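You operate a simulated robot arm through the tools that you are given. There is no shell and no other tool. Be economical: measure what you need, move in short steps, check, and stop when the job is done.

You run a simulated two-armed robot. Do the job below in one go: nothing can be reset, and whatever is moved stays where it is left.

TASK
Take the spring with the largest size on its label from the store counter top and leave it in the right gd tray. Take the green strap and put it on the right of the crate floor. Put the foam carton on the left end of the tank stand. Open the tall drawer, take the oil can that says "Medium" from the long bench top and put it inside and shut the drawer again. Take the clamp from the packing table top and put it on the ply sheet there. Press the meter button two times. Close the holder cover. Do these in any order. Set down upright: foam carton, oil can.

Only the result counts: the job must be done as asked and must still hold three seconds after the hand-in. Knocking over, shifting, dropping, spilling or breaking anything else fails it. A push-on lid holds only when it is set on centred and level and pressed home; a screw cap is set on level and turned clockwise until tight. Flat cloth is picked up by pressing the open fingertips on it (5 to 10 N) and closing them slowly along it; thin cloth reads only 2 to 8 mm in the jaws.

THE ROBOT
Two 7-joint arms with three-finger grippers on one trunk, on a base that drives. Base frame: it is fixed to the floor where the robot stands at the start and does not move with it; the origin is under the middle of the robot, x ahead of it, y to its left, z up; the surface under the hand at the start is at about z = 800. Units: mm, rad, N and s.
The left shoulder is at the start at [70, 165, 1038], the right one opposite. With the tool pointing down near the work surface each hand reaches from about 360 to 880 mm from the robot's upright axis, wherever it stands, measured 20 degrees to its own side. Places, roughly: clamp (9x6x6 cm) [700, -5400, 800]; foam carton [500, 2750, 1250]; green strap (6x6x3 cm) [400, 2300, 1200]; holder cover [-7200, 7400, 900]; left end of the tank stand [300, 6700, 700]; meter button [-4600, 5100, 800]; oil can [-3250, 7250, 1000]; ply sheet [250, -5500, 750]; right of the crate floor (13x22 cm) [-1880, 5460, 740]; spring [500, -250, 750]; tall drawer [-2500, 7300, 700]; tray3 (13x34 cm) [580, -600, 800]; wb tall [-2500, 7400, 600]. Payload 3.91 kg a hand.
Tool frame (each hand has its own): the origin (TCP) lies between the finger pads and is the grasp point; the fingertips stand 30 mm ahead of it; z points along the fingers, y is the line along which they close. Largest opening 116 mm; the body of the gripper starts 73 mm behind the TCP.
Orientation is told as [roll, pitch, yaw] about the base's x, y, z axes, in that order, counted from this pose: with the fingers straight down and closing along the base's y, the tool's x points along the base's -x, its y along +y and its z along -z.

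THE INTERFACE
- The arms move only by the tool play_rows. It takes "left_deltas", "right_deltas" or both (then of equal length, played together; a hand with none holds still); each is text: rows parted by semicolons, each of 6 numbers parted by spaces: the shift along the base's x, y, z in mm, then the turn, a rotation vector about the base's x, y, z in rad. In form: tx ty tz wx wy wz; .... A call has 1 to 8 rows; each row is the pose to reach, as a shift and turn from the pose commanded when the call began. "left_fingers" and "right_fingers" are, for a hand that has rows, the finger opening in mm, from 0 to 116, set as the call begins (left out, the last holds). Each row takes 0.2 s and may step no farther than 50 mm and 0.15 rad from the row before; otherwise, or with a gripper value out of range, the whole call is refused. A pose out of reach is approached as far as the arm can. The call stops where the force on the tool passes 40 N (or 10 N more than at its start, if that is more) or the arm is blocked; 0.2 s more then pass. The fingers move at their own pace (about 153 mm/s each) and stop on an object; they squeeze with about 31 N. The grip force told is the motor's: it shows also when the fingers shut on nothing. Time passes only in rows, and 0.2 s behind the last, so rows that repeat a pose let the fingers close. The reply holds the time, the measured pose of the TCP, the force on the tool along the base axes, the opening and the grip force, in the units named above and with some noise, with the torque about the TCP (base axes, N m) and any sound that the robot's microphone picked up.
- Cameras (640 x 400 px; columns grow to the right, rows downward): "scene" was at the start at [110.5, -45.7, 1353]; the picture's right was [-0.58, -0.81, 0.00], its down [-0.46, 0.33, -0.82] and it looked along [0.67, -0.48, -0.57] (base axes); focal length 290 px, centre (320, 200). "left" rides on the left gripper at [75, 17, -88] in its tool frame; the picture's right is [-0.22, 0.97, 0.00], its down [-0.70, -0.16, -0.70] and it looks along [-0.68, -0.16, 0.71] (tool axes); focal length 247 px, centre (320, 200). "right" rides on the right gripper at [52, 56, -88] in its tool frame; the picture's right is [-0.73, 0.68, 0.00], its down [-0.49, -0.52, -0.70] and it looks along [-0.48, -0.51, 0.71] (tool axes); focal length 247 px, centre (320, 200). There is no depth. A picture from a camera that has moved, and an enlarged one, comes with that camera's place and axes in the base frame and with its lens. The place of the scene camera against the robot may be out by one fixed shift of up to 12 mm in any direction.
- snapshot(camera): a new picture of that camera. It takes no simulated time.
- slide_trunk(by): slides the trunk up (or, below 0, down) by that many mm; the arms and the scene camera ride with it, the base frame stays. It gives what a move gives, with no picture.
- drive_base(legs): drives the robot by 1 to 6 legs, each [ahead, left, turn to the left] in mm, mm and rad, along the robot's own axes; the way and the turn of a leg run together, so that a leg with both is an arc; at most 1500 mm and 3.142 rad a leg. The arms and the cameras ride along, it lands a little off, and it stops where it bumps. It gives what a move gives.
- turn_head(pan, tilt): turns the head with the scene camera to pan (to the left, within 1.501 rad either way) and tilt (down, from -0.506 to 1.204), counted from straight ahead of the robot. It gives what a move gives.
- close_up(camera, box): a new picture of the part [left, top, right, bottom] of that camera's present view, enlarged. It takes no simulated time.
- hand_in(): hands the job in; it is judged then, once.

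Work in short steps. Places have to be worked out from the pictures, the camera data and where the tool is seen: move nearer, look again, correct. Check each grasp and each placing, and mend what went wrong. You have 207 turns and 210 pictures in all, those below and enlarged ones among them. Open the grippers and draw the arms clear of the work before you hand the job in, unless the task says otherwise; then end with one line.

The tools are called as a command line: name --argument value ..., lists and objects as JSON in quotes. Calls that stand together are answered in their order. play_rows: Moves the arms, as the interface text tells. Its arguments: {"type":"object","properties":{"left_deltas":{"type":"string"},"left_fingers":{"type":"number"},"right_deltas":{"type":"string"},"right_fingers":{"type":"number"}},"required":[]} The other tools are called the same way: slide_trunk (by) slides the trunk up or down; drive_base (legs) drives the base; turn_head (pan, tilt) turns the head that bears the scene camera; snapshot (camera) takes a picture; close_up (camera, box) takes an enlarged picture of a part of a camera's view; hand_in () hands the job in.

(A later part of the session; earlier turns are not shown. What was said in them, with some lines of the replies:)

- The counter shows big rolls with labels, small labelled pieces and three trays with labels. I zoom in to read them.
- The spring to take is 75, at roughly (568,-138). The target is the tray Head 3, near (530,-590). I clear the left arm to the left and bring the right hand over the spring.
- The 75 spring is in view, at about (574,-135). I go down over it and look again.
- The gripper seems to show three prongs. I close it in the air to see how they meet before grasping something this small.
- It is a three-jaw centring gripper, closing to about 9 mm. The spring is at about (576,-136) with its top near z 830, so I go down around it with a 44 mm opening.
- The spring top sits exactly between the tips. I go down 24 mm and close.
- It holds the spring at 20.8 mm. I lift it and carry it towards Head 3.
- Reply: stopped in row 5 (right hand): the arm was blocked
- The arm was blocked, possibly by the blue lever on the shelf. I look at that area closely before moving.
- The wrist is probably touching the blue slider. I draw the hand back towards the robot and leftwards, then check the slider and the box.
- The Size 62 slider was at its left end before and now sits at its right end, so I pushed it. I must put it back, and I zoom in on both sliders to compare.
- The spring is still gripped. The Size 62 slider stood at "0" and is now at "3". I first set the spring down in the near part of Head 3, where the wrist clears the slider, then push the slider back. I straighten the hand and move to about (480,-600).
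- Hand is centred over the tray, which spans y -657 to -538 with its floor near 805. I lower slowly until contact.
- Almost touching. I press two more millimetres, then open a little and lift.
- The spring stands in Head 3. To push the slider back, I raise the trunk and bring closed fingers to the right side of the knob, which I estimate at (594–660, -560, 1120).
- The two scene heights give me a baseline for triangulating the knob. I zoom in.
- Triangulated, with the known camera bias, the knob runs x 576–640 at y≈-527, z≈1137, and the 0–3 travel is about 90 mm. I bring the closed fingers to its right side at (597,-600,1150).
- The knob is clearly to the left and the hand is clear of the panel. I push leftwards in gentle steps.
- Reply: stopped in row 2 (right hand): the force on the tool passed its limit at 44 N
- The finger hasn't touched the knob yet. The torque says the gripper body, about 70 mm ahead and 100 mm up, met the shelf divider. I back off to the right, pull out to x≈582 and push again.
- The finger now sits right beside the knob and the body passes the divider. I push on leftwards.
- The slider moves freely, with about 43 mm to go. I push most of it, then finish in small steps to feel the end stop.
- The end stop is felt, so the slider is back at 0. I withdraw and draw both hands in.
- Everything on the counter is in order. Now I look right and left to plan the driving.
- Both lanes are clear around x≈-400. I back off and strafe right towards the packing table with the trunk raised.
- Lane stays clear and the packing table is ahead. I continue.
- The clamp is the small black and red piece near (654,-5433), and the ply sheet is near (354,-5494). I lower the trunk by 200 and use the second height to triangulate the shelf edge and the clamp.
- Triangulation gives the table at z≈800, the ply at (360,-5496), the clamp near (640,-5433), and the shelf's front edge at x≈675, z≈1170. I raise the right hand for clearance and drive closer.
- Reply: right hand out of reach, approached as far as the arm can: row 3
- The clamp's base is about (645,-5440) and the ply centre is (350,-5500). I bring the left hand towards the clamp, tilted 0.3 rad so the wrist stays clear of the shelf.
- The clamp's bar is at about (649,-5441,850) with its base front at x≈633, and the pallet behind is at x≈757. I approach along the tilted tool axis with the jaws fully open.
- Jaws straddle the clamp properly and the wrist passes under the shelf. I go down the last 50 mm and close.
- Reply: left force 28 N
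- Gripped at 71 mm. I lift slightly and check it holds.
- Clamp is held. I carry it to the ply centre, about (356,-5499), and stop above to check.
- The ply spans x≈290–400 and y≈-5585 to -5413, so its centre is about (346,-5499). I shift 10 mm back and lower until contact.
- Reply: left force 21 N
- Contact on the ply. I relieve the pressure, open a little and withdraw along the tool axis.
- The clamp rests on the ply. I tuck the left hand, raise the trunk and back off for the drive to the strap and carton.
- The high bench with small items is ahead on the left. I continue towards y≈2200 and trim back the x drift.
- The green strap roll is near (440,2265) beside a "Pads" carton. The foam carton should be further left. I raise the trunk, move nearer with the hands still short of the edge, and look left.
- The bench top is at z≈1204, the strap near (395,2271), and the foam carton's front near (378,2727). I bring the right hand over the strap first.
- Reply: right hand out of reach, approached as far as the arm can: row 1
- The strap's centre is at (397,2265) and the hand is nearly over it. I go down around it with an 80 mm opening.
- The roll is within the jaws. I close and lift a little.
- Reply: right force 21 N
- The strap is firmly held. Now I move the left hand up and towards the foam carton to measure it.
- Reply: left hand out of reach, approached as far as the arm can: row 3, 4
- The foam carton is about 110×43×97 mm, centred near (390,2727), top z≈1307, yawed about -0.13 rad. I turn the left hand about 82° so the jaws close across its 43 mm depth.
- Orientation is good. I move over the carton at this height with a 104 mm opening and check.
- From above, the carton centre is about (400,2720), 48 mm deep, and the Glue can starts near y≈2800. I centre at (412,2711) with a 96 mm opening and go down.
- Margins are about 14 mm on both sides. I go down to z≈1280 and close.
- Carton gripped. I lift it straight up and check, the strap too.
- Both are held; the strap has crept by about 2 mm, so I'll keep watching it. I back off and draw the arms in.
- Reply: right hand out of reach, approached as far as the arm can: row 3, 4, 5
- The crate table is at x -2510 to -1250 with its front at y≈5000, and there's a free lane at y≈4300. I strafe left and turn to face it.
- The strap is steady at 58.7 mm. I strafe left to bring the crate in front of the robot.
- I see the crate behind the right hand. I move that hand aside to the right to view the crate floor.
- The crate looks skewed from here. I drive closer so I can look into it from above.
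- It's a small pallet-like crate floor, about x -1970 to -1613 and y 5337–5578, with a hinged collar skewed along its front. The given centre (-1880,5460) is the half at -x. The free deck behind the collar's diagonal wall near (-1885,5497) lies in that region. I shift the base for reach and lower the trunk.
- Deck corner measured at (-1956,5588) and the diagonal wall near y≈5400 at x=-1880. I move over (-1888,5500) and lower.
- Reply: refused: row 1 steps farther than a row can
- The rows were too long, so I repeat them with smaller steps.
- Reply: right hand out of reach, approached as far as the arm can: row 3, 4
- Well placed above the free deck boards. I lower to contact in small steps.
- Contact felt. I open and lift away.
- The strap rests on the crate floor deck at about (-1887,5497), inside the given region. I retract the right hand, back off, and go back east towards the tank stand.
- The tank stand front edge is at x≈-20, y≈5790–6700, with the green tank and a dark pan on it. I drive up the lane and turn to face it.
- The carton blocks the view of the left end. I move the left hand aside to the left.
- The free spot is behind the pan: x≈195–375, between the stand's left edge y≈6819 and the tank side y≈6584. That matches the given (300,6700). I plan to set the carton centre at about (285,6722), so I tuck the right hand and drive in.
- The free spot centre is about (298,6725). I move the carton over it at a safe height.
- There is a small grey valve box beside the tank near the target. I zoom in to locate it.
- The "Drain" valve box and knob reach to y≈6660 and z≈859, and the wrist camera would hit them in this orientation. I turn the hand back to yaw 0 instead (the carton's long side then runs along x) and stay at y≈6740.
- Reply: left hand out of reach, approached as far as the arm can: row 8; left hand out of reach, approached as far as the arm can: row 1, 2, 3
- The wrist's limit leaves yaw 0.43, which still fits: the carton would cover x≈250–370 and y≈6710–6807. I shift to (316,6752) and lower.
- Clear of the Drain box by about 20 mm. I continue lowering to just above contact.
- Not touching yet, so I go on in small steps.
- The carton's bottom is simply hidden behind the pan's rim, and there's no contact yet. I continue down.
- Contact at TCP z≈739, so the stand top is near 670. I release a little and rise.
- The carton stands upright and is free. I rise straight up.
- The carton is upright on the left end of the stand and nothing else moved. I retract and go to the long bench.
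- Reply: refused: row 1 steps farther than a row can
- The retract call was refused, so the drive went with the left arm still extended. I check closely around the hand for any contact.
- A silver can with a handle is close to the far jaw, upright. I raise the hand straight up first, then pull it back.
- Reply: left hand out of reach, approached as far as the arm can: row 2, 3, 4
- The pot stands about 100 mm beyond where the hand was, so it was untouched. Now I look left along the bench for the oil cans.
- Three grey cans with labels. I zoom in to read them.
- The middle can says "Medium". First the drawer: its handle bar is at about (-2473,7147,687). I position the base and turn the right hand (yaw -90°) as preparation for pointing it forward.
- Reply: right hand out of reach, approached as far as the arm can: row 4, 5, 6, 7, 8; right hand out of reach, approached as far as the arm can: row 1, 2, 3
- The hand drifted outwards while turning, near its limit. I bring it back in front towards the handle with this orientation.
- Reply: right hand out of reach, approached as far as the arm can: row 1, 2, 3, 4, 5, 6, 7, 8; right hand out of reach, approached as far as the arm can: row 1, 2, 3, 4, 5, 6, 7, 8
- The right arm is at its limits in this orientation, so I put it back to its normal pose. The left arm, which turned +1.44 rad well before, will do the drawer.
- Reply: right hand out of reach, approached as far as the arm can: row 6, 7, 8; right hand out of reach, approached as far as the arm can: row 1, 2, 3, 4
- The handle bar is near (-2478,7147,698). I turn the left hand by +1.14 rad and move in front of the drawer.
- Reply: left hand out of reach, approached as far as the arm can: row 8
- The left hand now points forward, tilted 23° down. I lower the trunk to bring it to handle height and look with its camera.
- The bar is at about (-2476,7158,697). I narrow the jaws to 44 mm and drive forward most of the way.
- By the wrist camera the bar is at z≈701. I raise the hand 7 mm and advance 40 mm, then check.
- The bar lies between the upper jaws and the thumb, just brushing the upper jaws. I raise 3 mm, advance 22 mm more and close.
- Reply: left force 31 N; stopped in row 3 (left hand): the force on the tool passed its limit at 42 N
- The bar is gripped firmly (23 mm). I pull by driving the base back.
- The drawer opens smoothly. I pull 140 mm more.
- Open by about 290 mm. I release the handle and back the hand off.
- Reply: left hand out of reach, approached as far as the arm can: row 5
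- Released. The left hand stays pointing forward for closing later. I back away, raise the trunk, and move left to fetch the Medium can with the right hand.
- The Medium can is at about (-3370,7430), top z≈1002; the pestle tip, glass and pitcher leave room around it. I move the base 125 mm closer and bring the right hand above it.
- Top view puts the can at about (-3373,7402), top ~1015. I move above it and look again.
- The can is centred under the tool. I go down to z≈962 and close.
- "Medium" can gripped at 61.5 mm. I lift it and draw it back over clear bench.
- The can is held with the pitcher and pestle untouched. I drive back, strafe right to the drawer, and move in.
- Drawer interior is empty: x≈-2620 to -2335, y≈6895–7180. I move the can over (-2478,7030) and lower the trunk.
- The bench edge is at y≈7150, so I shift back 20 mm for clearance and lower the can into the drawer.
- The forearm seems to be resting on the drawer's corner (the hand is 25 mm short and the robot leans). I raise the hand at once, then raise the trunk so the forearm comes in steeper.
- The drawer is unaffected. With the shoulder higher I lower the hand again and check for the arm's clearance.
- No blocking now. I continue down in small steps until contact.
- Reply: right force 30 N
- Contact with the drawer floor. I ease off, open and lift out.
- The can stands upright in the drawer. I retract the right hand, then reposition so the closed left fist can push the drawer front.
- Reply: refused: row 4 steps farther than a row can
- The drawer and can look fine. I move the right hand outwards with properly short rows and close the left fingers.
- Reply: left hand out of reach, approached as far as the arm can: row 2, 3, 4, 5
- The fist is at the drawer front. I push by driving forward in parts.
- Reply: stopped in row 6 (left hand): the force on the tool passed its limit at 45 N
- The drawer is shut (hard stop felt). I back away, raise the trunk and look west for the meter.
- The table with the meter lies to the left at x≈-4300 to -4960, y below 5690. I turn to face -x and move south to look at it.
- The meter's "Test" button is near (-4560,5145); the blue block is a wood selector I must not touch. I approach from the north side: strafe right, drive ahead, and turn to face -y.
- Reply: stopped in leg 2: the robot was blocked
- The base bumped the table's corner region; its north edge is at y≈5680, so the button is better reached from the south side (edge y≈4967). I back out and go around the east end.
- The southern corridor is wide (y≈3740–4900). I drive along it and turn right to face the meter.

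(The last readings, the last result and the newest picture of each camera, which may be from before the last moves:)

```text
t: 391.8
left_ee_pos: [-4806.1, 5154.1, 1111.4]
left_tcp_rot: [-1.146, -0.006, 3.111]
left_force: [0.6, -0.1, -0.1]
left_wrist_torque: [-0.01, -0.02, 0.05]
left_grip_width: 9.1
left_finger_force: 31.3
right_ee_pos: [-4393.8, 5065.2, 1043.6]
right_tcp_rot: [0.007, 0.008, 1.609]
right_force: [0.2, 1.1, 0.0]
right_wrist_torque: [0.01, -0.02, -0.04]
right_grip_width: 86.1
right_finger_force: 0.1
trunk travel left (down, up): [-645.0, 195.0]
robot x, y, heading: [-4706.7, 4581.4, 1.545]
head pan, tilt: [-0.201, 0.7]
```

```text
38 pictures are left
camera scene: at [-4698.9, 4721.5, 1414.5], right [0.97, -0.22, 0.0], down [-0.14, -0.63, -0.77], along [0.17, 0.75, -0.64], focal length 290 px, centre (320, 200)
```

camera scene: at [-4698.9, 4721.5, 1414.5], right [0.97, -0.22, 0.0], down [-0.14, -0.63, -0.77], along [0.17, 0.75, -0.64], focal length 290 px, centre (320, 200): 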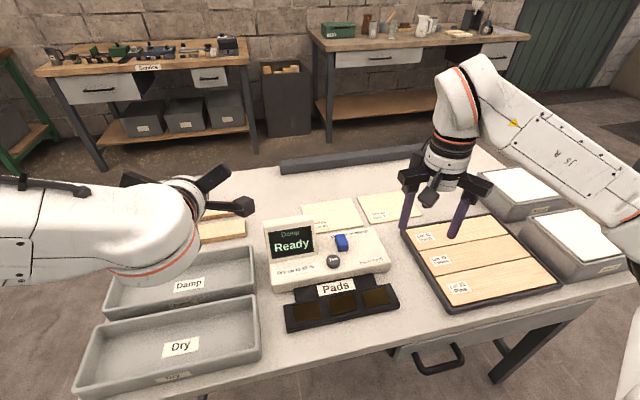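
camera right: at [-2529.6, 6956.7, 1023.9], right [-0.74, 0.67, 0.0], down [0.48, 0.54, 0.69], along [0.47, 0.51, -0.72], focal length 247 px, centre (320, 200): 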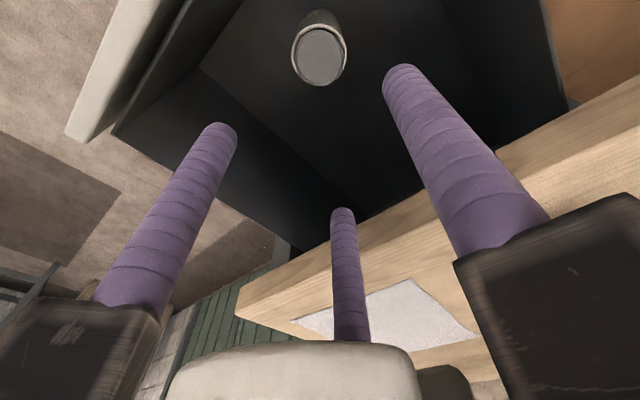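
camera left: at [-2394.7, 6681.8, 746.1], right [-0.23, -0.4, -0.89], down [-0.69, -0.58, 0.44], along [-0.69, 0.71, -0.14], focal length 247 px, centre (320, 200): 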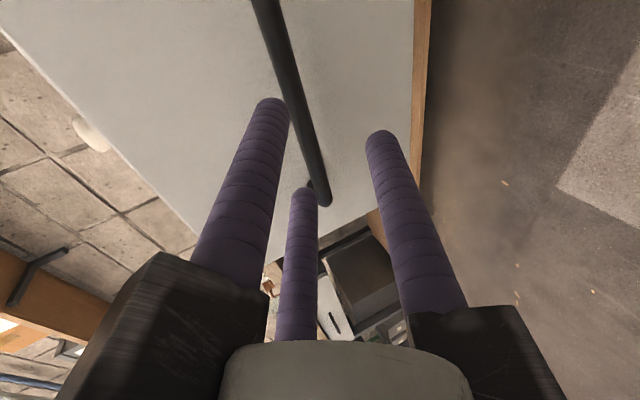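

The screen reads "Damp – Ready". The Test button is at about (-4571,5141), with the blue selector ~60 mm away. I bring the right hand, fingers closed, above the button.

play_rows --right_deltas "-44 19 0 0 0 0;-88 38 0 0 0 0;-132 57 0 0 0 0;-177 76 -15 0 0 0;-177 76 -55 0 0 0;-177 76 -80 0 0 0" --right_fingers 0

snapshot --camera "right"

close_up --camera "scene" --box '[230, 170, 430, 300]'

```text
refused: row 4 steps farther than a row can; nothing moved
```

```text
37 pictures are left
camera right: at [-4446.8, 5011.3, 1132.3], right [-0.71, 0.71, 0.0], down [0.51, 0.51, 0.69], along [0.49, 0.49, -0.72], focal length 247 px, centre (320, 200)
```

right: 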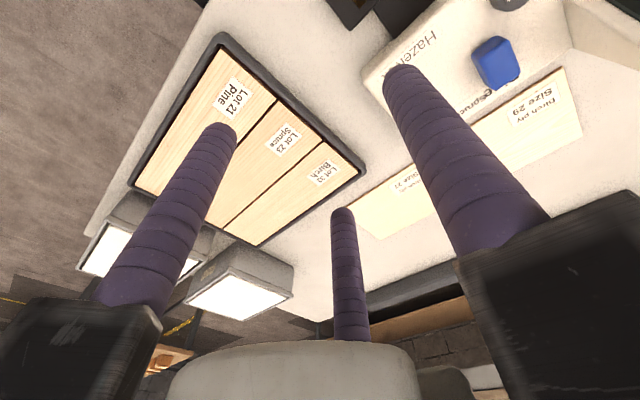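

```text
3.08 times, centred on (330, 235) of scene
camera zoom: at [-4698.9, 4721.5, 1414.5], right [0.97, -0.22, 0.0], down [-0.14, -0.63, -0.77], along [0.17, 0.75, -0.64], focal length 891 px, centre (289, 92)
```

zoom: 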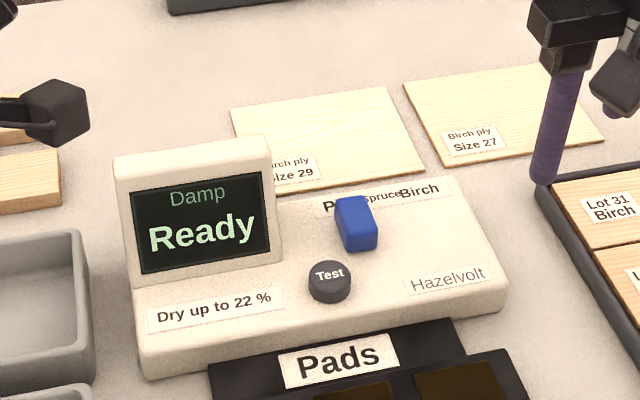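

One row was a bit too long, so I repeat with shorter steps.

play_rows --right_deltas "-40 17 0 0 0 0;-80 34 0 0 0 0;-120 51 0 0 0 0;-160 68 0 0 0 0;-177 76 -25 0 0 0;-177 76 -65 0 0 0" --right_fingers 0

snapshot --camera "right"

close_up --camera "scene" --box '[230, 140, 430, 300]'

```text
t: 393.2
left_ee_pos: [-4804.2, 5155.2, 1111.0]
left_tcp_rot: [-1.144, -0.008, 3.111]
left_force: [-0.5, -0.3, -0.2]
left_wrist_torque: [0.0, 0.02, 0.03]
left_grip_width: 9.2
left_finger_force: 30.8
right_ee_pos: [-4570.5, 5141.4, 976.2]
right_tcp_rot: [0.008, 0.01, 1.607]
right_force: [0.1, 0.6, -0.2]
right_wrist_torque: [0.0, 0.03, 0.01]
right_grip_width: 9.2
right_finger_force: 31.5
trunk travel left (down, up): [-645.0, 195.0]
robot x, y, heading: [-4705.7, 4583.2, 1.545]
head pan, tilt: [-0.201, 0.7]
```

```text
35 pictures are left
camera right: at [-4624.0, 5087.7, 1065.9], right [-0.71, 0.71, 0.0], down [0.51, 0.51, 0.69], along [0.49, 0.49, -0.72], focal length 247 px, centre (320, 200)
```

right: 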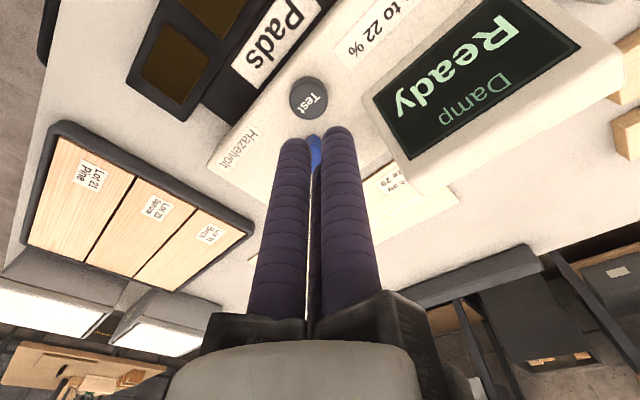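

```text
2.50 times, centred on (330, 220) of scene
camera zoom: at [-4698.2, 4722.3, 1414.5], right [0.97, -0.23, 0.0], down [-0.15, -0.63, -0.76], along [0.17, 0.74, -0.64], focal length 724 px, centre (295, 150)
```

zoom: 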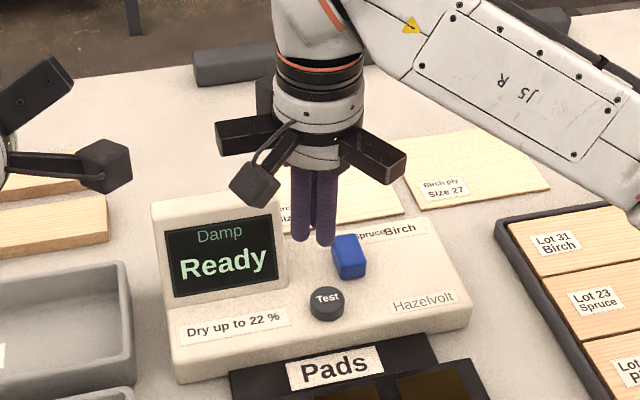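

The button is at (-4560,5137), and the screen's corner is close behind-left, so I aim slightly front-right of centre at (-4548,5128), still on the ~33 mm button. I descend to just above it.

play_rows --right_deltas "12 -7 -10 0 0 0;22 -13 -40 0 0 0;22 -13 -65 0 0 0"

snapshot --camera "right"

close_up --camera "scene" --box '[230, 140, 430, 300]'

```text
t: 394.0
left_ee_pos: [-4806.4, 5156.0, 1111.5]
left_tcp_rot: [-1.143, -0.007, 3.112]
left_force: [1.0, 0.5, 0.3]
left_wrist_torque: [-0.01, 0.03, -0.01]
left_grip_width: 9.0
left_finger_force: 31.1
right_ee_pos: [-4548.3, 5128.9, 913.4]
right_tcp_rot: [0.006, 0.007, 1.609]
right_force: [-1.1, -0.4, -0.4]
right_wrist_torque: [0.02, 0.02, 0.02]
right_grip_width: 9.2
right_finger_force: 30.7
trunk travel left (down, up): [-645.0, 195.0]
robot x, y, heading: [-4710.5, 4582.1, 1.544]
head pan, tilt: [-0.201, 0.7]
```

```text
33 pictures are left
camera right: at [-4601.4, 5074.9, 1002.3], right [-0.71, 0.71, 0.0], down [0.51, 0.51, 0.69], along [0.49, 0.49, -0.72], focal length 247 px, centre (320, 200)
```

right: 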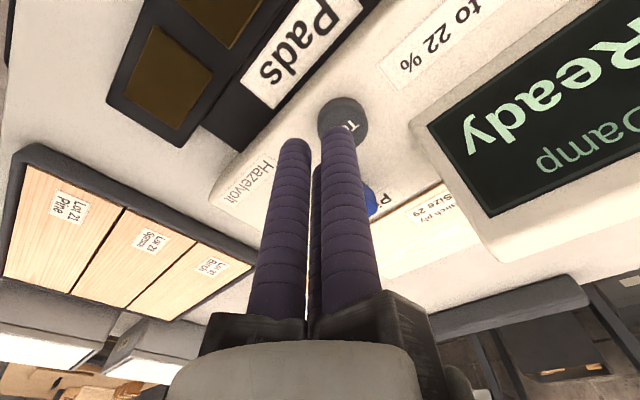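

```text
2.50 times, centred on (330, 220) of scene
camera zoom: at [-4698.9, 4721.8, 1414.5], right [0.97, -0.23, 0.0], down [-0.14, -0.63, -0.76], along [0.17, 0.74, -0.64], focal length 724 px, centre (295, 150)
```

zoom: 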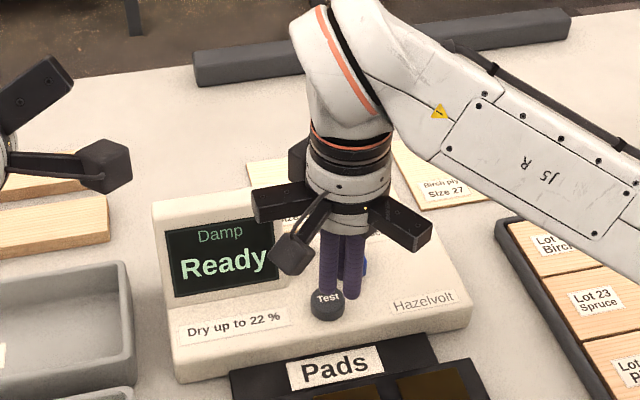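

The thumb finger is over the button. I lower in small steps to press.

play_rows --right_deltas "0 0 -8 0 0 0;0 0 -14 0 0 0;0 0 -18 0 0 0;0 0 -22 0 0 0"

```text
t: 395.0
left_ee_pos: [-4806.2, 5154.3, 1112.1]
left_tcp_rot: [-1.142, -0.006, 3.113]
left_force: [0.2, -0.2, -0.2]
left_wrist_torque: [-0.01, -0.01, 0.0]
left_grip_width: 9.1
left_finger_force: 30.9
right_ee_pos: [-4549.3, 5129.2, 891.4]
right_tcp_rot: [0.006, 0.009, 1.609]
right_force: [0.3, -0.7, 0.2]
right_wrist_torque: [0.02, -0.02, 0.0]
right_grip_width: 9.2
right_finger_force: 30.7
trunk travel left (down, up): [-645.0, 195.0]
robot x, y, heading: [-4706.4, 4584.2, 1.547]
head pan, tilt: [-0.201, 0.7]
```

play_rows --right_deltas "0 0 -3 0 0 0;0 0 -6 0 0 0;0 0 -9 0 0 0;0 0 -12 0 0 0"

close_up --camera "scene" --box '[230, 140, 430, 300]'

```text
t: 396.0
left_ee_pos: [-4805.3, 5153.5, 1111.0]
left_tcp_rot: [-1.142, -0.007, 3.112]
left_force: [0.7, -0.3, 0.7]
left_wrist_torque: [0.01, 0.0, -0.01]
left_grip_width: 9.3
left_finger_force: 31.1
right_ee_pos: [-4549.8, 5128.3, 878.7]
right_tcp_rot: [0.004, 0.007, 1.606]
right_force: [1.3, 1.0, 2.6]
right_wrist_torque: [0.07, -0.07, 0.01]
right_grip_width: 9.1
right_finger_force: 30.9
trunk travel left (down, up): [-645.0, 195.0]
robot x, y, heading: [-4708.8, 4583.7, 1.543]
head pan, tilt: [-0.201, 0.7]
heard: click
```

```text
2.50 times, centred on (330, 220) of scene
camera zoom: at [-4698.7, 4721.3, 1414.6], right [0.97, -0.23, 0.0], down [-0.15, -0.63, -0.76], along [0.17, 0.75, -0.64], focal length 724 px, centre (295, 150)
```

zoom: 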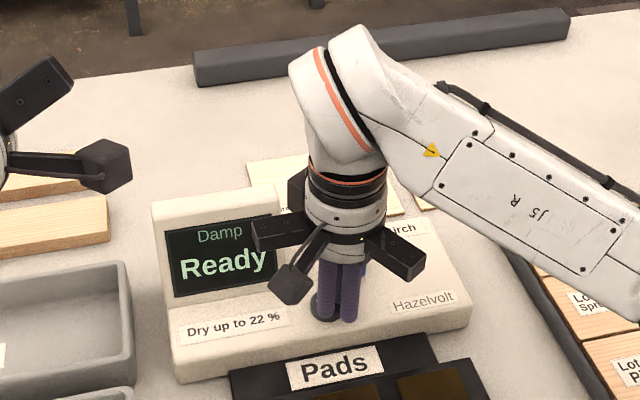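

A click: the first press. I release by 20 mm and check the display.

play_rows --right_deltas "0 0 8 0 0 0;0 0 20 0 0 0;0 0 20 0 0 0;0 0 20 0 0 0;0 0 20 0 0 0"

close_up --camera "scene" --box '[230, 140, 430, 300]'

```text
t: 397.2
left_ee_pos: [-4806.9, 5154.9, 1110.8]
left_tcp_rot: [-1.142, -0.007, 3.112]
left_force: [0.0, -0.9, 0.0]
left_wrist_torque: [0.03, -0.01, 0.02]
left_grip_width: 9.4
left_finger_force: 30.9
right_ee_pos: [-4548.9, 5129.8, 898.6]
right_tcp_rot: [0.005, 0.009, 1.607]
right_force: [-0.3, 0.9, 0.0]
right_wrist_torque: [-0.02, 0.01, 0.01]
right_grip_width: 9.4
right_finger_force: 30.4
trunk travel left (down, up): [-645.0, 195.0]
robot x, y, heading: [-4704.0, 4586.0, 1.547]
head pan, tilt: [-0.201, 0.7]
```

```text
2.50 times, centred on (330, 220) of scene
camera zoom: at [-4698.8, 4721.5, 1414.5], right [0.97, -0.23, 0.0], down [-0.14, -0.63, -0.76], along [0.17, 0.75, -0.64], focal length 724 px, centre (295, 150)
```

zoom: 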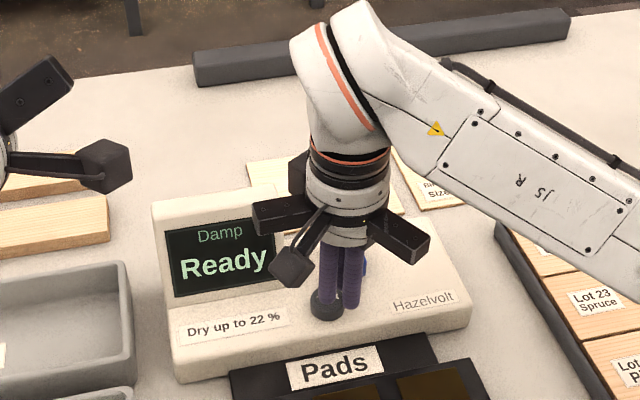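

Released. Now the second press, in the same way.

play_rows --right_deltas "0 0 -8 0 0 0;0 0 -12 0 0 0;0 0 -15 0 0 0;0 0 -18 0 0 0;0 0 -20 0 0 0"

play_rows --right_deltas "0 0 10 0 0 0;0 0 40 0 0 0;0 0 85 0 0 0;0 0 125 0 0 0"

close_up --camera "scene" --box '[230, 140, 430, 300]'

```text
t: 398.4
left_ee_pos: [-4805.9, 5154.4, 1111.7]
left_tcp_rot: [-1.145, -0.007, 3.11]
left_force: [-0.3, 0.3, 0.1]
left_wrist_torque: [-0.02, 0.02, 0.02]
left_grip_width: 9.3
left_finger_force: 31.2
right_ee_pos: [-4549.9, 5127.8, 880.0]
right_tcp_rot: [0.006, 0.007, 1.61]
right_force: [0.6, -0.4, 2.6]
right_wrist_torque: [0.05, -0.04, -0.01]
right_grip_width: 9.2
right_finger_force: 45.3
trunk travel left (down, up): [-645.0, 195.0]
robot x, y, heading: [-4707.7, 4579.3, 1.544]
head pan, tilt: [-0.201, 0.7]
heard: click
```

```text
t: 399.4
left_ee_pos: [-4806.8, 5153.8, 1110.3]
left_tcp_rot: [-1.144, -0.006, 3.112]
left_force: [0.3, 0.2, 0.0]
left_wrist_torque: [0.02, 0.01, -0.03]
left_grip_width: 9.1
left_finger_force: 30.9
right_ee_pos: [-4549.1, 5126.7, 1005.5]
right_tcp_rot: [0.005, 0.008, 1.608]
right_force: [0.2, 1.3, 0.5]
right_wrist_torque: [0.05, 0.02, 0.02]
right_grip_width: 9.0
right_finger_force: 45.3
trunk travel left (down, up): [-645.0, 195.0]
robot x, y, heading: [-4706.1, 4583.8, 1.548]
head pan, tilt: [-0.201, 0.7]
```

```text
2.50 times, centred on (330, 220) of scene
camera zoom: at [-4699.5, 4720.8, 1414.5], right [0.97, -0.23, 0.0], down [-0.14, -0.63, -0.77], along [0.17, 0.75, -0.64], focal length 724 px, centre (295, 150)
```

zoom: 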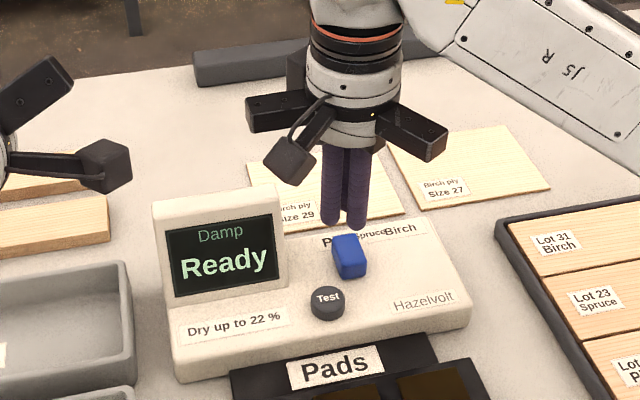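

Two clicks, so the meter is done. Next the holder cover near (-7200,7400). I back off, pass west of this table and drive north into the lane.

drive_base --legs '[[-270, 0, 0.02], [0, 1060, 0], [1350, 0, 0], [600, 0, 0]]'

turn_head --pan 0.6 --tilt 0.35

snapshot --camera "scene"

```text
t: 415.9
left_ee_pos: [-5859.5, 6860.6, 1111.4]
left_tcp_rot: [-1.143, -0.005, 3.116]
left_force: [0.3, 0.8, 0.2]
left_wrist_torque: [0.02, -0.02, -0.01]
left_grip_width: 8.9
left_finger_force: 31.5
right_ee_pos: [-5602.4, 6834.3, 1005.7]
right_tcp_rot: [0.006, 0.009, 1.615]
right_force: [-1.5, 0.1, 0.0]
right_wrist_torque: [0.0, 0.02, -0.02]
right_grip_width: 9.2
right_finger_force: 45.1
trunk travel left (down, up): [-645.0, 195.0]
robot x, y, heading: [-5754.9, 6290.9, 1.552]
head pan, tilt: [-0.201, 0.7]
```

```text
t: 417.0
left_ee_pos: [-5858.3, 6860.7, 1111.5]
left_tcp_rot: [-1.143, -0.006, 3.117]
left_force: [0.1, 0.6, 0.7]
left_wrist_torque: [-0.01, 0.01, 0.0]
left_grip_width: 9.1
left_finger_force: 30.6
right_ee_pos: [-5602.7, 6834.6, 1006.1]
right_tcp_rot: [0.007, 0.009, 1.615]
right_force: [0.6, -0.1, -0.1]
right_wrist_torque: [-0.01, 0.0, -0.04]
right_grip_width: 8.9
right_finger_force: 45.6
trunk travel left (down, up): [-645.0, 195.0]
robot x, y, heading: [-5760.5, 6288.3, 1.551]
head pan, tilt: [0.6, 0.351]
```

```text
28 pictures are left
camera scene: at [-5819.4, 6423.0, 1445.8], right [0.84, 0.55, 0.0], down [0.19, -0.29, -0.94], along [-0.51, 0.79, -0.34], focal length 290 px, centre (320, 200)
```

scene: 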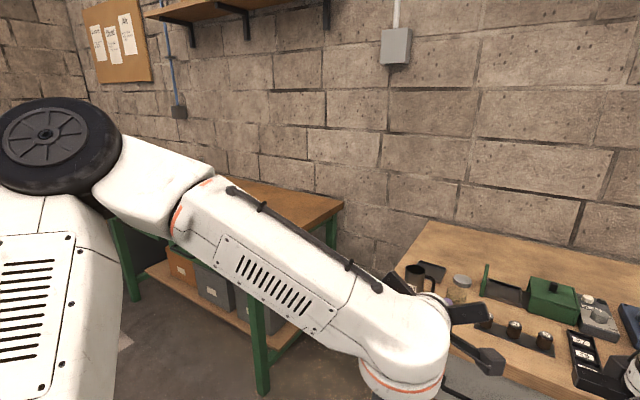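

drive_base --legs '[[0, 1380, 0.02]]'

turn_head --pan -0.1 --tilt 0.5

snapshot --camera "scene"

```text
t: 423.9
left_ee_pos: [-7269.1, 6868.6, 1113.0]
left_tcp_rot: [-1.145, -0.007, -3.138]
left_force: [-0.5, 0.6, -0.8]
left_wrist_torque: [0.03, 0.0, -0.02]
left_grip_width: 9.2
left_finger_force: 30.9
right_ee_pos: [-7012.9, 6850.3, 1006.3]
right_tcp_rot: [0.006, 0.008, 1.641]
right_force: [0.3, 0.1, 1.3]
right_wrist_torque: [-0.01, 0.02, -0.01]
right_grip_width: 8.9
right_finger_force: 44.6
trunk travel left (down, up): [-645.0, 195.0]
robot x, y, heading: [-7152.6, 6297.7, 1.577]
head pan, tilt: [0.6, 0.351]
```

```text
t: 425.0
left_ee_pos: [-7269.3, 6867.6, 1111.6]
left_tcp_rot: [-1.143, -0.006, -3.139]
left_force: [0.3, -0.7, -0.4]
left_wrist_torque: [0.0, 0.01, 0.0]
left_grip_width: 9.0
left_finger_force: 30.6
right_ee_pos: [-7010.9, 6849.2, 1006.2]
right_tcp_rot: [0.006, 0.01, 1.642]
right_force: [0.2, -0.2, -0.2]
right_wrist_torque: [0.02, 0.0, -0.02]
right_grip_width: 9.2
right_finger_force: 45.0
trunk travel left (down, up): [-645.0, 195.0]
robot x, y, heading: [-7152.0, 6299.4, 1.579]
head pan, tilt: [-0.099, 0.499]
```

```text
27 pictures are left
camera scene: at [-7155.8, 6445.9, 1432.2], right [1.0, -0.09, 0.0], down [-0.04, -0.48, -0.88], along [0.08, 0.87, -0.48], focal length 290 px, centre (320, 200)
```

scene: 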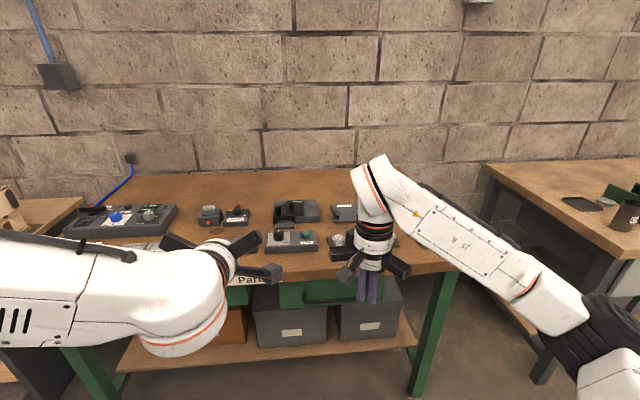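

I move the right hand aside and zoom in on the bench to find the holder with its cover.

play_rows --right_deltas "45 -10 10 0 0 0;90 -20 20 0 0 0;135 -30 30 0 0 0;180 -40 40 0 0 0;225 -50 50 0 0 0"

close_up --camera "scene" --box '[180, 180, 440, 290]'

close_up --camera "scene" --box '[40, 180, 260, 260]'

```text
t: 426.2
left_ee_pos: [-7268.8, 6865.8, 1112.9]
left_tcp_rot: [-1.143, -0.009, -3.139]
left_force: [0.2, 0.0, -0.4]
left_wrist_torque: [-0.01, 0.01, -0.01]
left_grip_width: 9.2
left_finger_force: 31.3
right_ee_pos: [-6786.2, 6796.6, 1055.6]
right_tcp_rot: [0.005, 0.006, 1.643]
right_force: [-0.4, -1.1, 0.3]
right_wrist_torque: [0.04, 0.04, 0.03]
right_grip_width: 9.0
right_finger_force: 45.4
trunk travel left (down, up): [-645.0, 195.0]
robot x, y, heading: [-7150.9, 6300.1, 1.578]
head pan, tilt: [-0.099, 0.499]
```

```text
2.46 times, centred on (310, 235) of scene
camera zoom: at [-7154.4, 6444.5, 1432.3], right [1.0, -0.09, 0.0], down [-0.05, -0.48, -0.88], along [0.08, 0.87, -0.48], focal length 713 px, centre (345, 114)
```

zoom: 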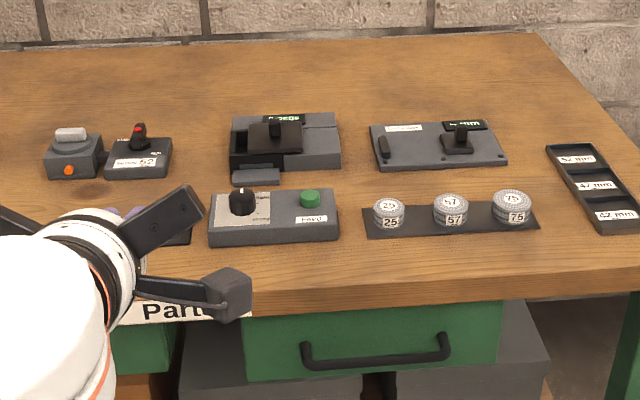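

```text
2.91 times, centred on (150, 220) of scene
camera zoom: at [-7154.4, 6444.5, 1432.3], right [1.0, -0.09, 0.0], down [-0.05, -0.48, -0.88], along [0.08, 0.87, -0.48], focal length 843 px, centre (814, 142)
```

zoom: 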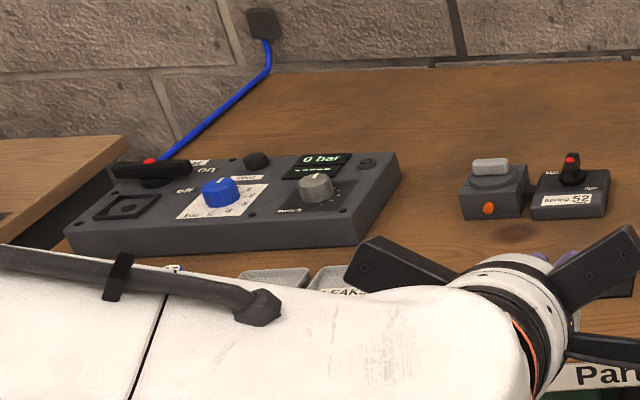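

close_up --camera "scene" --box '[265, 190, 330, 260]'

```text
5.71 times, centred on (298, 225) of scene
camera zoom: at [-7154.4, 6444.5, 1432.3], right [1.0, -0.09, 0.0], down [-0.05, -0.48, -0.88], along [0.08, 0.87, -0.48], focal length 1655 px, centre (449, 57)
```

zoom: 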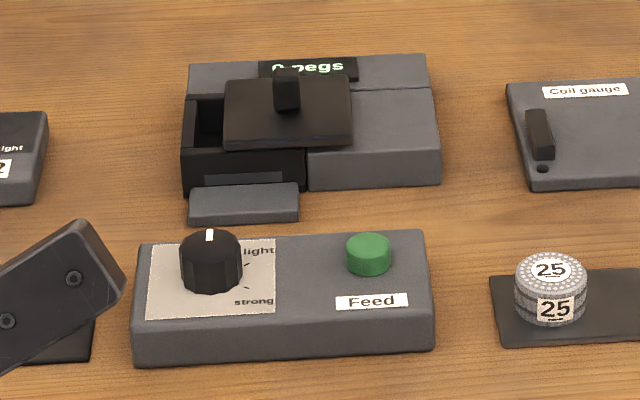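

It's the peg holder: its sliding cover, with an upright tab, has been slid right and leaves the black hopper open on the left. I'll push the tab left. I move the base for right-hand reach.

drive_base --legs '[[0, 150, -0.006], [330, 0, 0]]'

play_rows --right_deltas "-45 15 0 0 0 0;-90 30 0 0 0 0;-120 60 0 0 0 0;-135 100 0 0 0 0;-140 140 0 0 0 0"

snapshot --camera "right"

turn_head --pan -0.2 --tilt 0.75

snapshot --camera "scene"

```text
t: 429.4
left_ee_pos: [-7408.9, 7201.0, 1111.6]
left_tcp_rot: [-1.144, -0.007, 3.131]
left_force: [-0.3, 0.0, 0.0]
left_wrist_torque: [0.02, 0.0, 0.01]
left_grip_width: 9.2
left_finger_force: 31.2
right_ee_pos: [-6928.4, 7126.1, 1055.7]
right_tcp_rot: [0.005, 0.008, 1.631]
right_force: [-0.1, 0.7, 0.4]
right_wrist_torque: [0.03, -0.02, 0.01]
right_grip_width: 8.9
right_finger_force: 45.1
trunk travel left (down, up): [-645.0, 195.0]
robot x, y, heading: [-7297.6, 6631.8, 1.566]
head pan, tilt: [-0.099, 0.499]
```

```text
t: 430.6
left_ee_pos: [-7409.7, 7202.4, 1110.1]
left_tcp_rot: [-1.141, -0.006, 3.134]
left_force: [0.0, 0.8, 0.3]
left_wrist_torque: [0.0, 0.05, 0.01]
left_grip_width: 9.3
left_finger_force: 31.0
right_ee_pos: [-7070.1, 7269.0, 1054.7]
right_tcp_rot: [0.004, 0.008, 1.631]
right_force: [-0.8, 0.0, 0.0]
right_wrist_torque: [0.0, -0.03, 0.0]
right_grip_width: 9.1
right_finger_force: 45.1
trunk travel left (down, up): [-645.0, 195.0]
robot x, y, heading: [-7299.6, 6631.4, 1.564]
head pan, tilt: [-0.099, 0.499]
```

```text
23 pictures are left
camera right: at [-7121.3, 7213.8, 1143.7], right [-0.72, 0.69, 0.0], down [0.5, 0.52, 0.69], along [0.48, 0.5, -0.72], focal length 247 px, centre (320, 200)
```

right: 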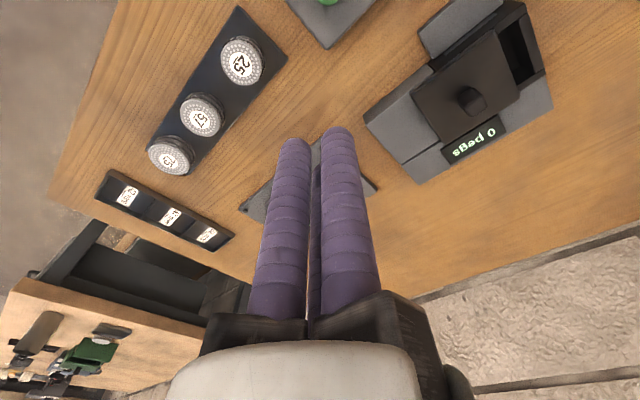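

```text
t: 431.3
left_ee_pos: [-7409.8, 7200.6, 1111.5]
left_tcp_rot: [-1.143, -0.006, 3.133]
left_force: [0.4, 0.4, -0.2]
left_wrist_torque: [0.03, 0.01, 0.0]
left_grip_width: 9.2
left_finger_force: 31.3
right_ee_pos: [-7068.1, 7266.3, 1055.5]
right_tcp_rot: [0.004, 0.007, 1.629]
right_force: [0.0, 0.2, 0.2]
right_wrist_torque: [-0.02, -0.01, 0.01]
right_grip_width: 8.9
right_finger_force: 44.7
trunk travel left (down, up): [-645.0, 195.0]
robot x, y, heading: [-7299.8, 6629.4, 1.564]
head pan, tilt: [-0.201, 0.75]
```

```text
22 pictures are left
camera scene: at [-7293.1, 6768.3, 1410.3], right [0.98, -0.2, 0.0], down [-0.14, -0.67, -0.73], along [0.15, 0.72, -0.68], focal length 290 px, centre (320, 200)
```

scene: 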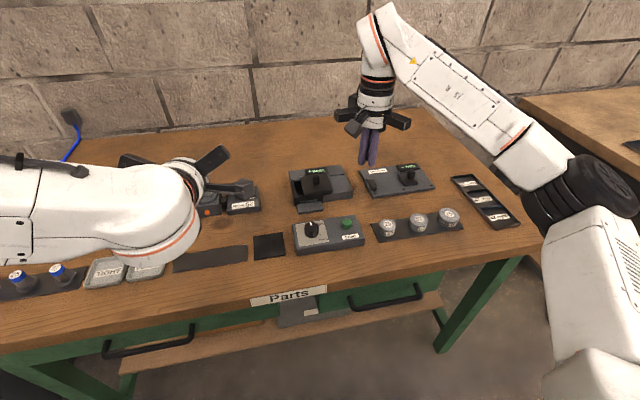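

The tab is at about (-7167,7416,860) and the slide axis is along x. I bring the closed right fingers to its right side, first staying above.

play_rows --right_deltas "-12 37 0 0 0 0;-24 74 0 0 0 0;-36 111 0 0 0 0;-46 149 0 0 0 0;-46 149 -45 0 0 0;-46 149 -90 0 0 0;-46 149 -135 0 0 0"

snapshot --camera "right"

close_up --camera "scene" --box '[260, 120, 440, 230]'

```text
t: 432.9
left_ee_pos: [-7409.7, 7202.1, 1110.6]
left_tcp_rot: [-1.144, -0.007, 3.134]
left_force: [1.2, -0.7, 0.3]
left_wrist_torque: [-0.01, 0.0, -0.02]
left_grip_width: 9.2
left_finger_force: 31.1
right_ee_pos: [-7113.7, 7415.1, 919.1]
right_tcp_rot: [0.004, 0.008, 1.63]
right_force: [0.5, -0.1, -0.1]
right_wrist_torque: [-0.01, -0.01, 0.02]
right_grip_width: 8.9
right_finger_force: 45.4
trunk travel left (down, up): [-645.0, 195.0]
robot x, y, heading: [-7298.7, 6631.3, 1.566]
head pan, tilt: [-0.201, 0.75]
```

```text
21 pictures are left
camera right: at [-7165.4, 7360.7, 1007.6], right [-0.72, 0.69, 0.0], down [0.5, 0.52, 0.69], along [0.48, 0.5, -0.72], focal length 247 px, centre (320, 200)
```

right: 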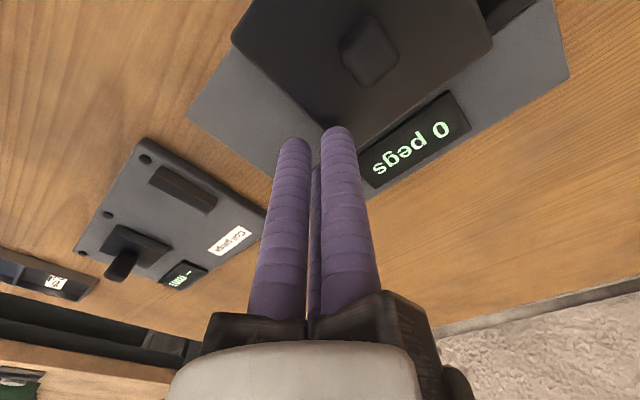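

```text
3.56 times, centred on (350, 175) of scene
camera zoom: at [-7293.1, 6769.5, 1410.2], right [0.98, -0.2, 0.0], down [-0.14, -0.67, -0.73], along [0.15, 0.72, -0.68], focal length 1030 px, centre (213, 289)
```

zoom: 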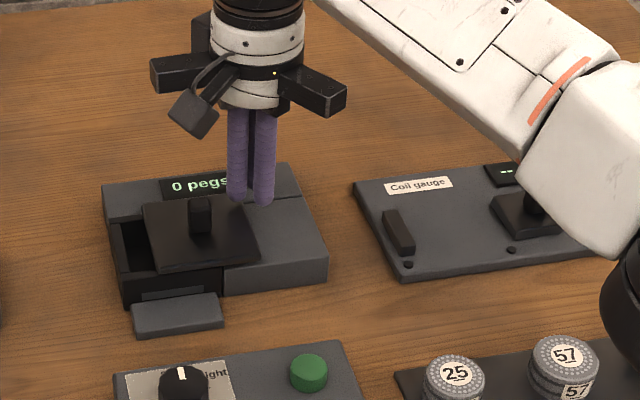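

Reconciling both views, the tab top is at about (-7162,7391,~898). I shift 23 mm back and lower 5 mm, so the thumb faces the tab.

play_rows --right_deltas "0 -12 0 0 0 0;0 -23 0 0 0 0;0 -23 -5 0 0 0"

snapshot --camera "right"

close_up --camera "scene" --box '[260, 120, 440, 230]'

```text
t: 433.7
left_ee_pos: [-7409.3, 7200.9, 1111.6]
left_tcp_rot: [-1.144, -0.008, 3.132]
left_force: [0.3, 0.2, 0.1]
left_wrist_torque: [0.0, 0.03, 0.0]
left_grip_width: 9.1
left_finger_force: 30.7
right_ee_pos: [-7113.9, 7392.2, 914.1]
right_tcp_rot: [0.005, 0.007, 1.63]
right_force: [0.3, 0.4, -0.2]
right_wrist_torque: [-0.02, -0.01, 0.0]
right_grip_width: 9.1
right_finger_force: 44.9
trunk travel left (down, up): [-645.0, 195.0]
robot x, y, heading: [-7294.6, 6632.3, 1.567]
head pan, tilt: [-0.201, 0.75]
```

```text
19 pictures are left
camera right: at [-7165.1, 7336.8, 1003.2], right [-0.72, 0.69, 0.0], down [0.5, 0.52, 0.69], along [0.48, 0.5, -0.72], focal length 247 px, centre (320, 200)
```

right: 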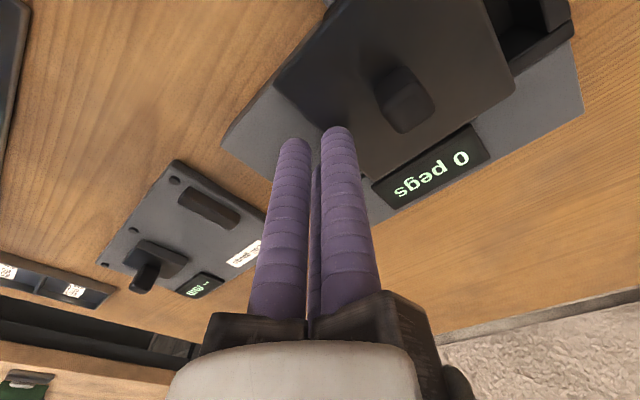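

```text
3.56 times, centred on (350, 175) of scene
camera zoom: at [-7293.4, 6768.7, 1410.2], right [0.98, -0.2, 0.0], down [-0.14, -0.67, -0.73], along [0.15, 0.72, -0.68], focal length 1030 px, centre (213, 289)
```

zoom: 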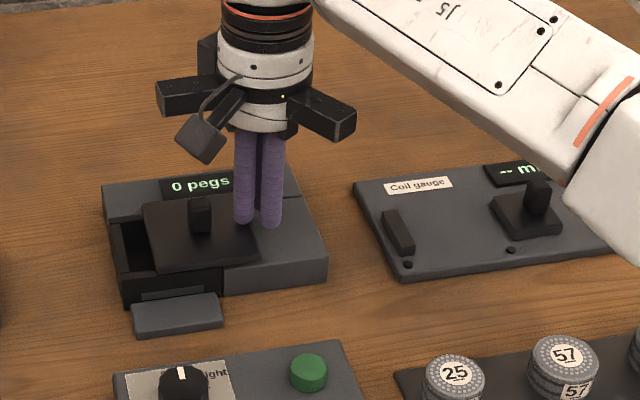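

The tab top is confirmed at (-7163,7392,894); the fingertips are at 884. I lower 6 mm more and start pushing left in small steps.

play_rows --right_deltas "0 0 -6 0 0 0;-10 0 -6 0 0 0;-18 0 -6 0 0 0;-24 0 -6 0 0 0;-30 0 -6 0 0 0;-36 0 -6 0 0 0"

close_up --camera "scene" --box '[260, 120, 440, 230]'

```text
t: 435.1
left_ee_pos: [-7407.8, 7197.8, 1114.0]
left_tcp_rot: [-1.146, -0.009, 3.131]
left_force: [-0.3, -0.7, -0.2]
left_wrist_torque: [-0.01, 0.02, 0.0]
left_grip_width: 9.4
left_finger_force: 31.3
right_ee_pos: [-7145.3, 7392.4, 913.5]
right_tcp_rot: [0.006, 0.003, 1.626]
right_force: [11.7, 2.0, 28.8]
right_wrist_torque: [0.02, 0.03, -0.05]
right_grip_width: 8.6
right_finger_force: 44.6
trunk travel left (down, up): [-645.0, 195.0]
robot x, y, heading: [-7299.0, 6632.2, 1.563]
head pan, tilt: [-0.201, 0.75]
```

```text
3.56 times, centred on (350, 175) of scene
camera zoom: at [-7291.5, 6764.5, 1410.8], right [0.98, -0.21, 0.0], down [-0.14, -0.67, -0.73], along [0.15, 0.72, -0.68], focal length 1030 px, centre (213, 289)
```

zoom: 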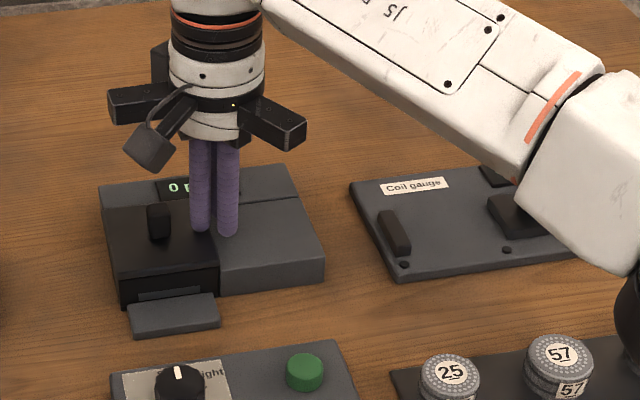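

The cover has slid left over the hopper (my fingertips were also pressing on it). I lift 4 mm off it and nudge the tab left to make sure it's home.

play_rows --right_deltas "2 0 5 0 0 0;0 0 7 0 0 0;-5 0 7 0 0 0;-10 0 7 0 0 0;-15 0 7 0 0 0"

close_up --camera "scene" --box '[260, 150, 350, 220]'

```text
t: 436.3
left_ee_pos: [-7406.5, 7201.5, 1111.2]
left_tcp_rot: [-1.143, -0.009, 3.131]
left_force: [-0.2, 0.4, -0.4]
left_wrist_torque: [0.0, 0.03, -0.01]
left_grip_width: 9.1
left_finger_force: 30.9
right_ee_pos: [-7162.7, 7393.2, 915.5]
right_tcp_rot: [0.005, 0.009, 1.627]
right_force: [10.6, -2.9, -3.1]
right_wrist_torque: [-0.06, -0.3, 0.08]
right_grip_width: 8.7
right_finger_force: 45.1
trunk travel left (down, up): [-645.0, 195.0]
robot x, y, heading: [-7294.4, 6630.9, 1.564]
head pan, tilt: [-0.201, 0.75]
```

```text
5.71 times, centred on (305, 185) of scene
camera zoom: at [-7290.9, 6768.7, 1410.1], right [0.98, -0.21, 0.0], down [-0.14, -0.67, -0.73], along [0.15, 0.72, -0.68], focal length 1655 px, centre (406, 286)
```

zoom: 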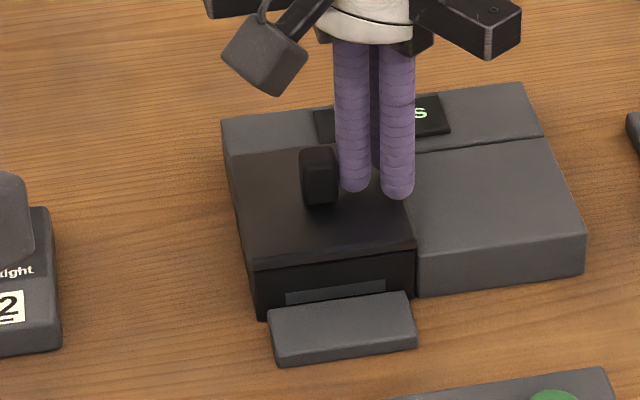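

The tab is against its end stop (10 N) and the cover is closed flush. I withdraw up, open both grippers and back the robot off.

play_rows --right_deltas "10 0 0 0 0 0;14 0 20 0 0 0;14 0 60 0 0 0;14 0 105 0 0 0;14 0 145 0 0 0;14 -40 160 0 0 0;14 -85 160 0 0 0;14 -130 160 0 0 0"

drive_base --legs '[[-330, 0, 0]]'

play_rows --right_deltas "0 0 0 0 0 0;0 0 0 0 0 0;0 0 0 0 0 0" --left_deltas "0 0 0 0 0 0;0 0 0 0 0 0;0 0 0 0 0 0" --left_fingers 80 --right_fingers 80

turn_head --pan 0.0 --tilt 0.5

snapshot --camera "scene"

```text
t: 438.1
left_ee_pos: [-7408.2, 7199.7, 1112.9]
left_tcp_rot: [-1.143, -0.01, 3.134]
left_force: [0.4, 0.3, 0.3]
left_wrist_torque: [0.0, 0.02, -0.03]
left_grip_width: 8.9
left_finger_force: 30.5
right_ee_pos: [-7150.0, 7260.4, 1077.5]
right_tcp_rot: [0.004, 0.008, 1.63]
right_force: [-0.5, 0.1, 0.6]
right_wrist_torque: [0.05, -0.01, -0.01]
right_grip_width: 9.0
right_finger_force: 45.7
trunk travel left (down, up): [-645.0, 195.0]
robot x, y, heading: [-7303.3, 6630.1, 1.562]
head pan, tilt: [-0.201, 0.75]
```

```text
t: 440.3
left_ee_pos: [-7407.0, 6868.7, 1112.2]
left_tcp_rot: [-1.143, -0.007, 3.124]
left_force: [-0.5, 0.8, -0.4]
left_wrist_torque: [0.01, -0.01, -0.01]
left_grip_width: 9.0
left_finger_force: 31.0
right_ee_pos: [-7149.1, 6927.6, 1077.4]
right_tcp_rot: [0.006, 0.009, 1.622]
right_force: [0.8, 0.7, 0.4]
right_wrist_torque: [0.01, -0.01, -0.01]
right_grip_width: 9.0
right_finger_force: 45.2
trunk travel left (down, up): [-645.0, 195.0]
robot x, y, heading: [-7300.0, 6295.8, 1.559]
head pan, tilt: [-0.201, 0.75]
```

```text
t: 441.1
left_ee_pos: [-7406.5, 6869.4, 1110.6]
left_tcp_rot: [-1.144, -0.006, 3.125]
left_force: [0.2, -0.9, 0.2]
left_wrist_torque: [0.02, 0.0, 0.02]
left_grip_width: 80.2
left_finger_force: 0.1
right_ee_pos: [-7148.4, 6928.0, 1076.1]
right_tcp_rot: [0.006, 0.009, 1.623]
right_force: [1.0, 0.5, 0.4]
right_wrist_torque: [0.02, 0.0, 0.02]
right_grip_width: 80.0
right_finger_force: 0.1
trunk travel left (down, up): [-645.0, 195.0]
robot x, y, heading: [-7300.0, 6297.9, 1.554]
head pan, tilt: [-0.201, 0.75]
```

```text
t: 441.9
left_ee_pos: [-7407.8, 6868.8, 1111.9]
left_tcp_rot: [-1.143, -0.006, 3.124]
left_force: [0.4, 0.1, -0.3]
left_wrist_torque: [0.01, -0.02, 0.02]
left_grip_width: 80.2
left_finger_force: 0.1
right_ee_pos: [-7149.3, 6928.8, 1077.2]
right_tcp_rot: [0.005, 0.007, 1.622]
right_force: [0.0, 0.4, 0.1]
right_wrist_torque: [-0.03, 0.01, 0.04]
right_grip_width: 80.0
right_finger_force: 0.0
trunk travel left (down, up): [-645.0, 195.0]
robot x, y, heading: [-7304.5, 6298.8, 1.559]
head pan, tilt: [0.0, 0.499]
```

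```text
15 pictures are left
camera scene: at [-7311.4, 6445.8, 1432.1], right [1.0, -0.01, 0.0], down [-0.01, -0.48, -0.88], along [0.01, 0.88, -0.48], focal length 290 px, centre (320, 200)
```

scene: 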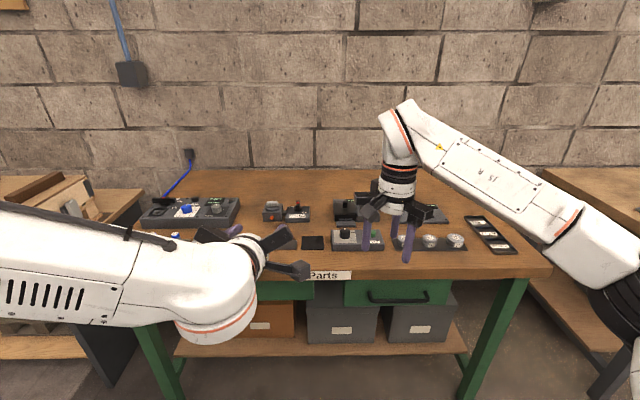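

All seven jobs are done, both grippers are open and the arms are clear of the work. I hand in.

hand_in

```text
The job is handed in.
```

I finished all seven tasks and handed the job in. On the way I pushed the Size 62 slider on the store shelf from 0 to 3, then slid it back to its stop at 0. I also bumped the meter table with the base; nothing on it looked moved.
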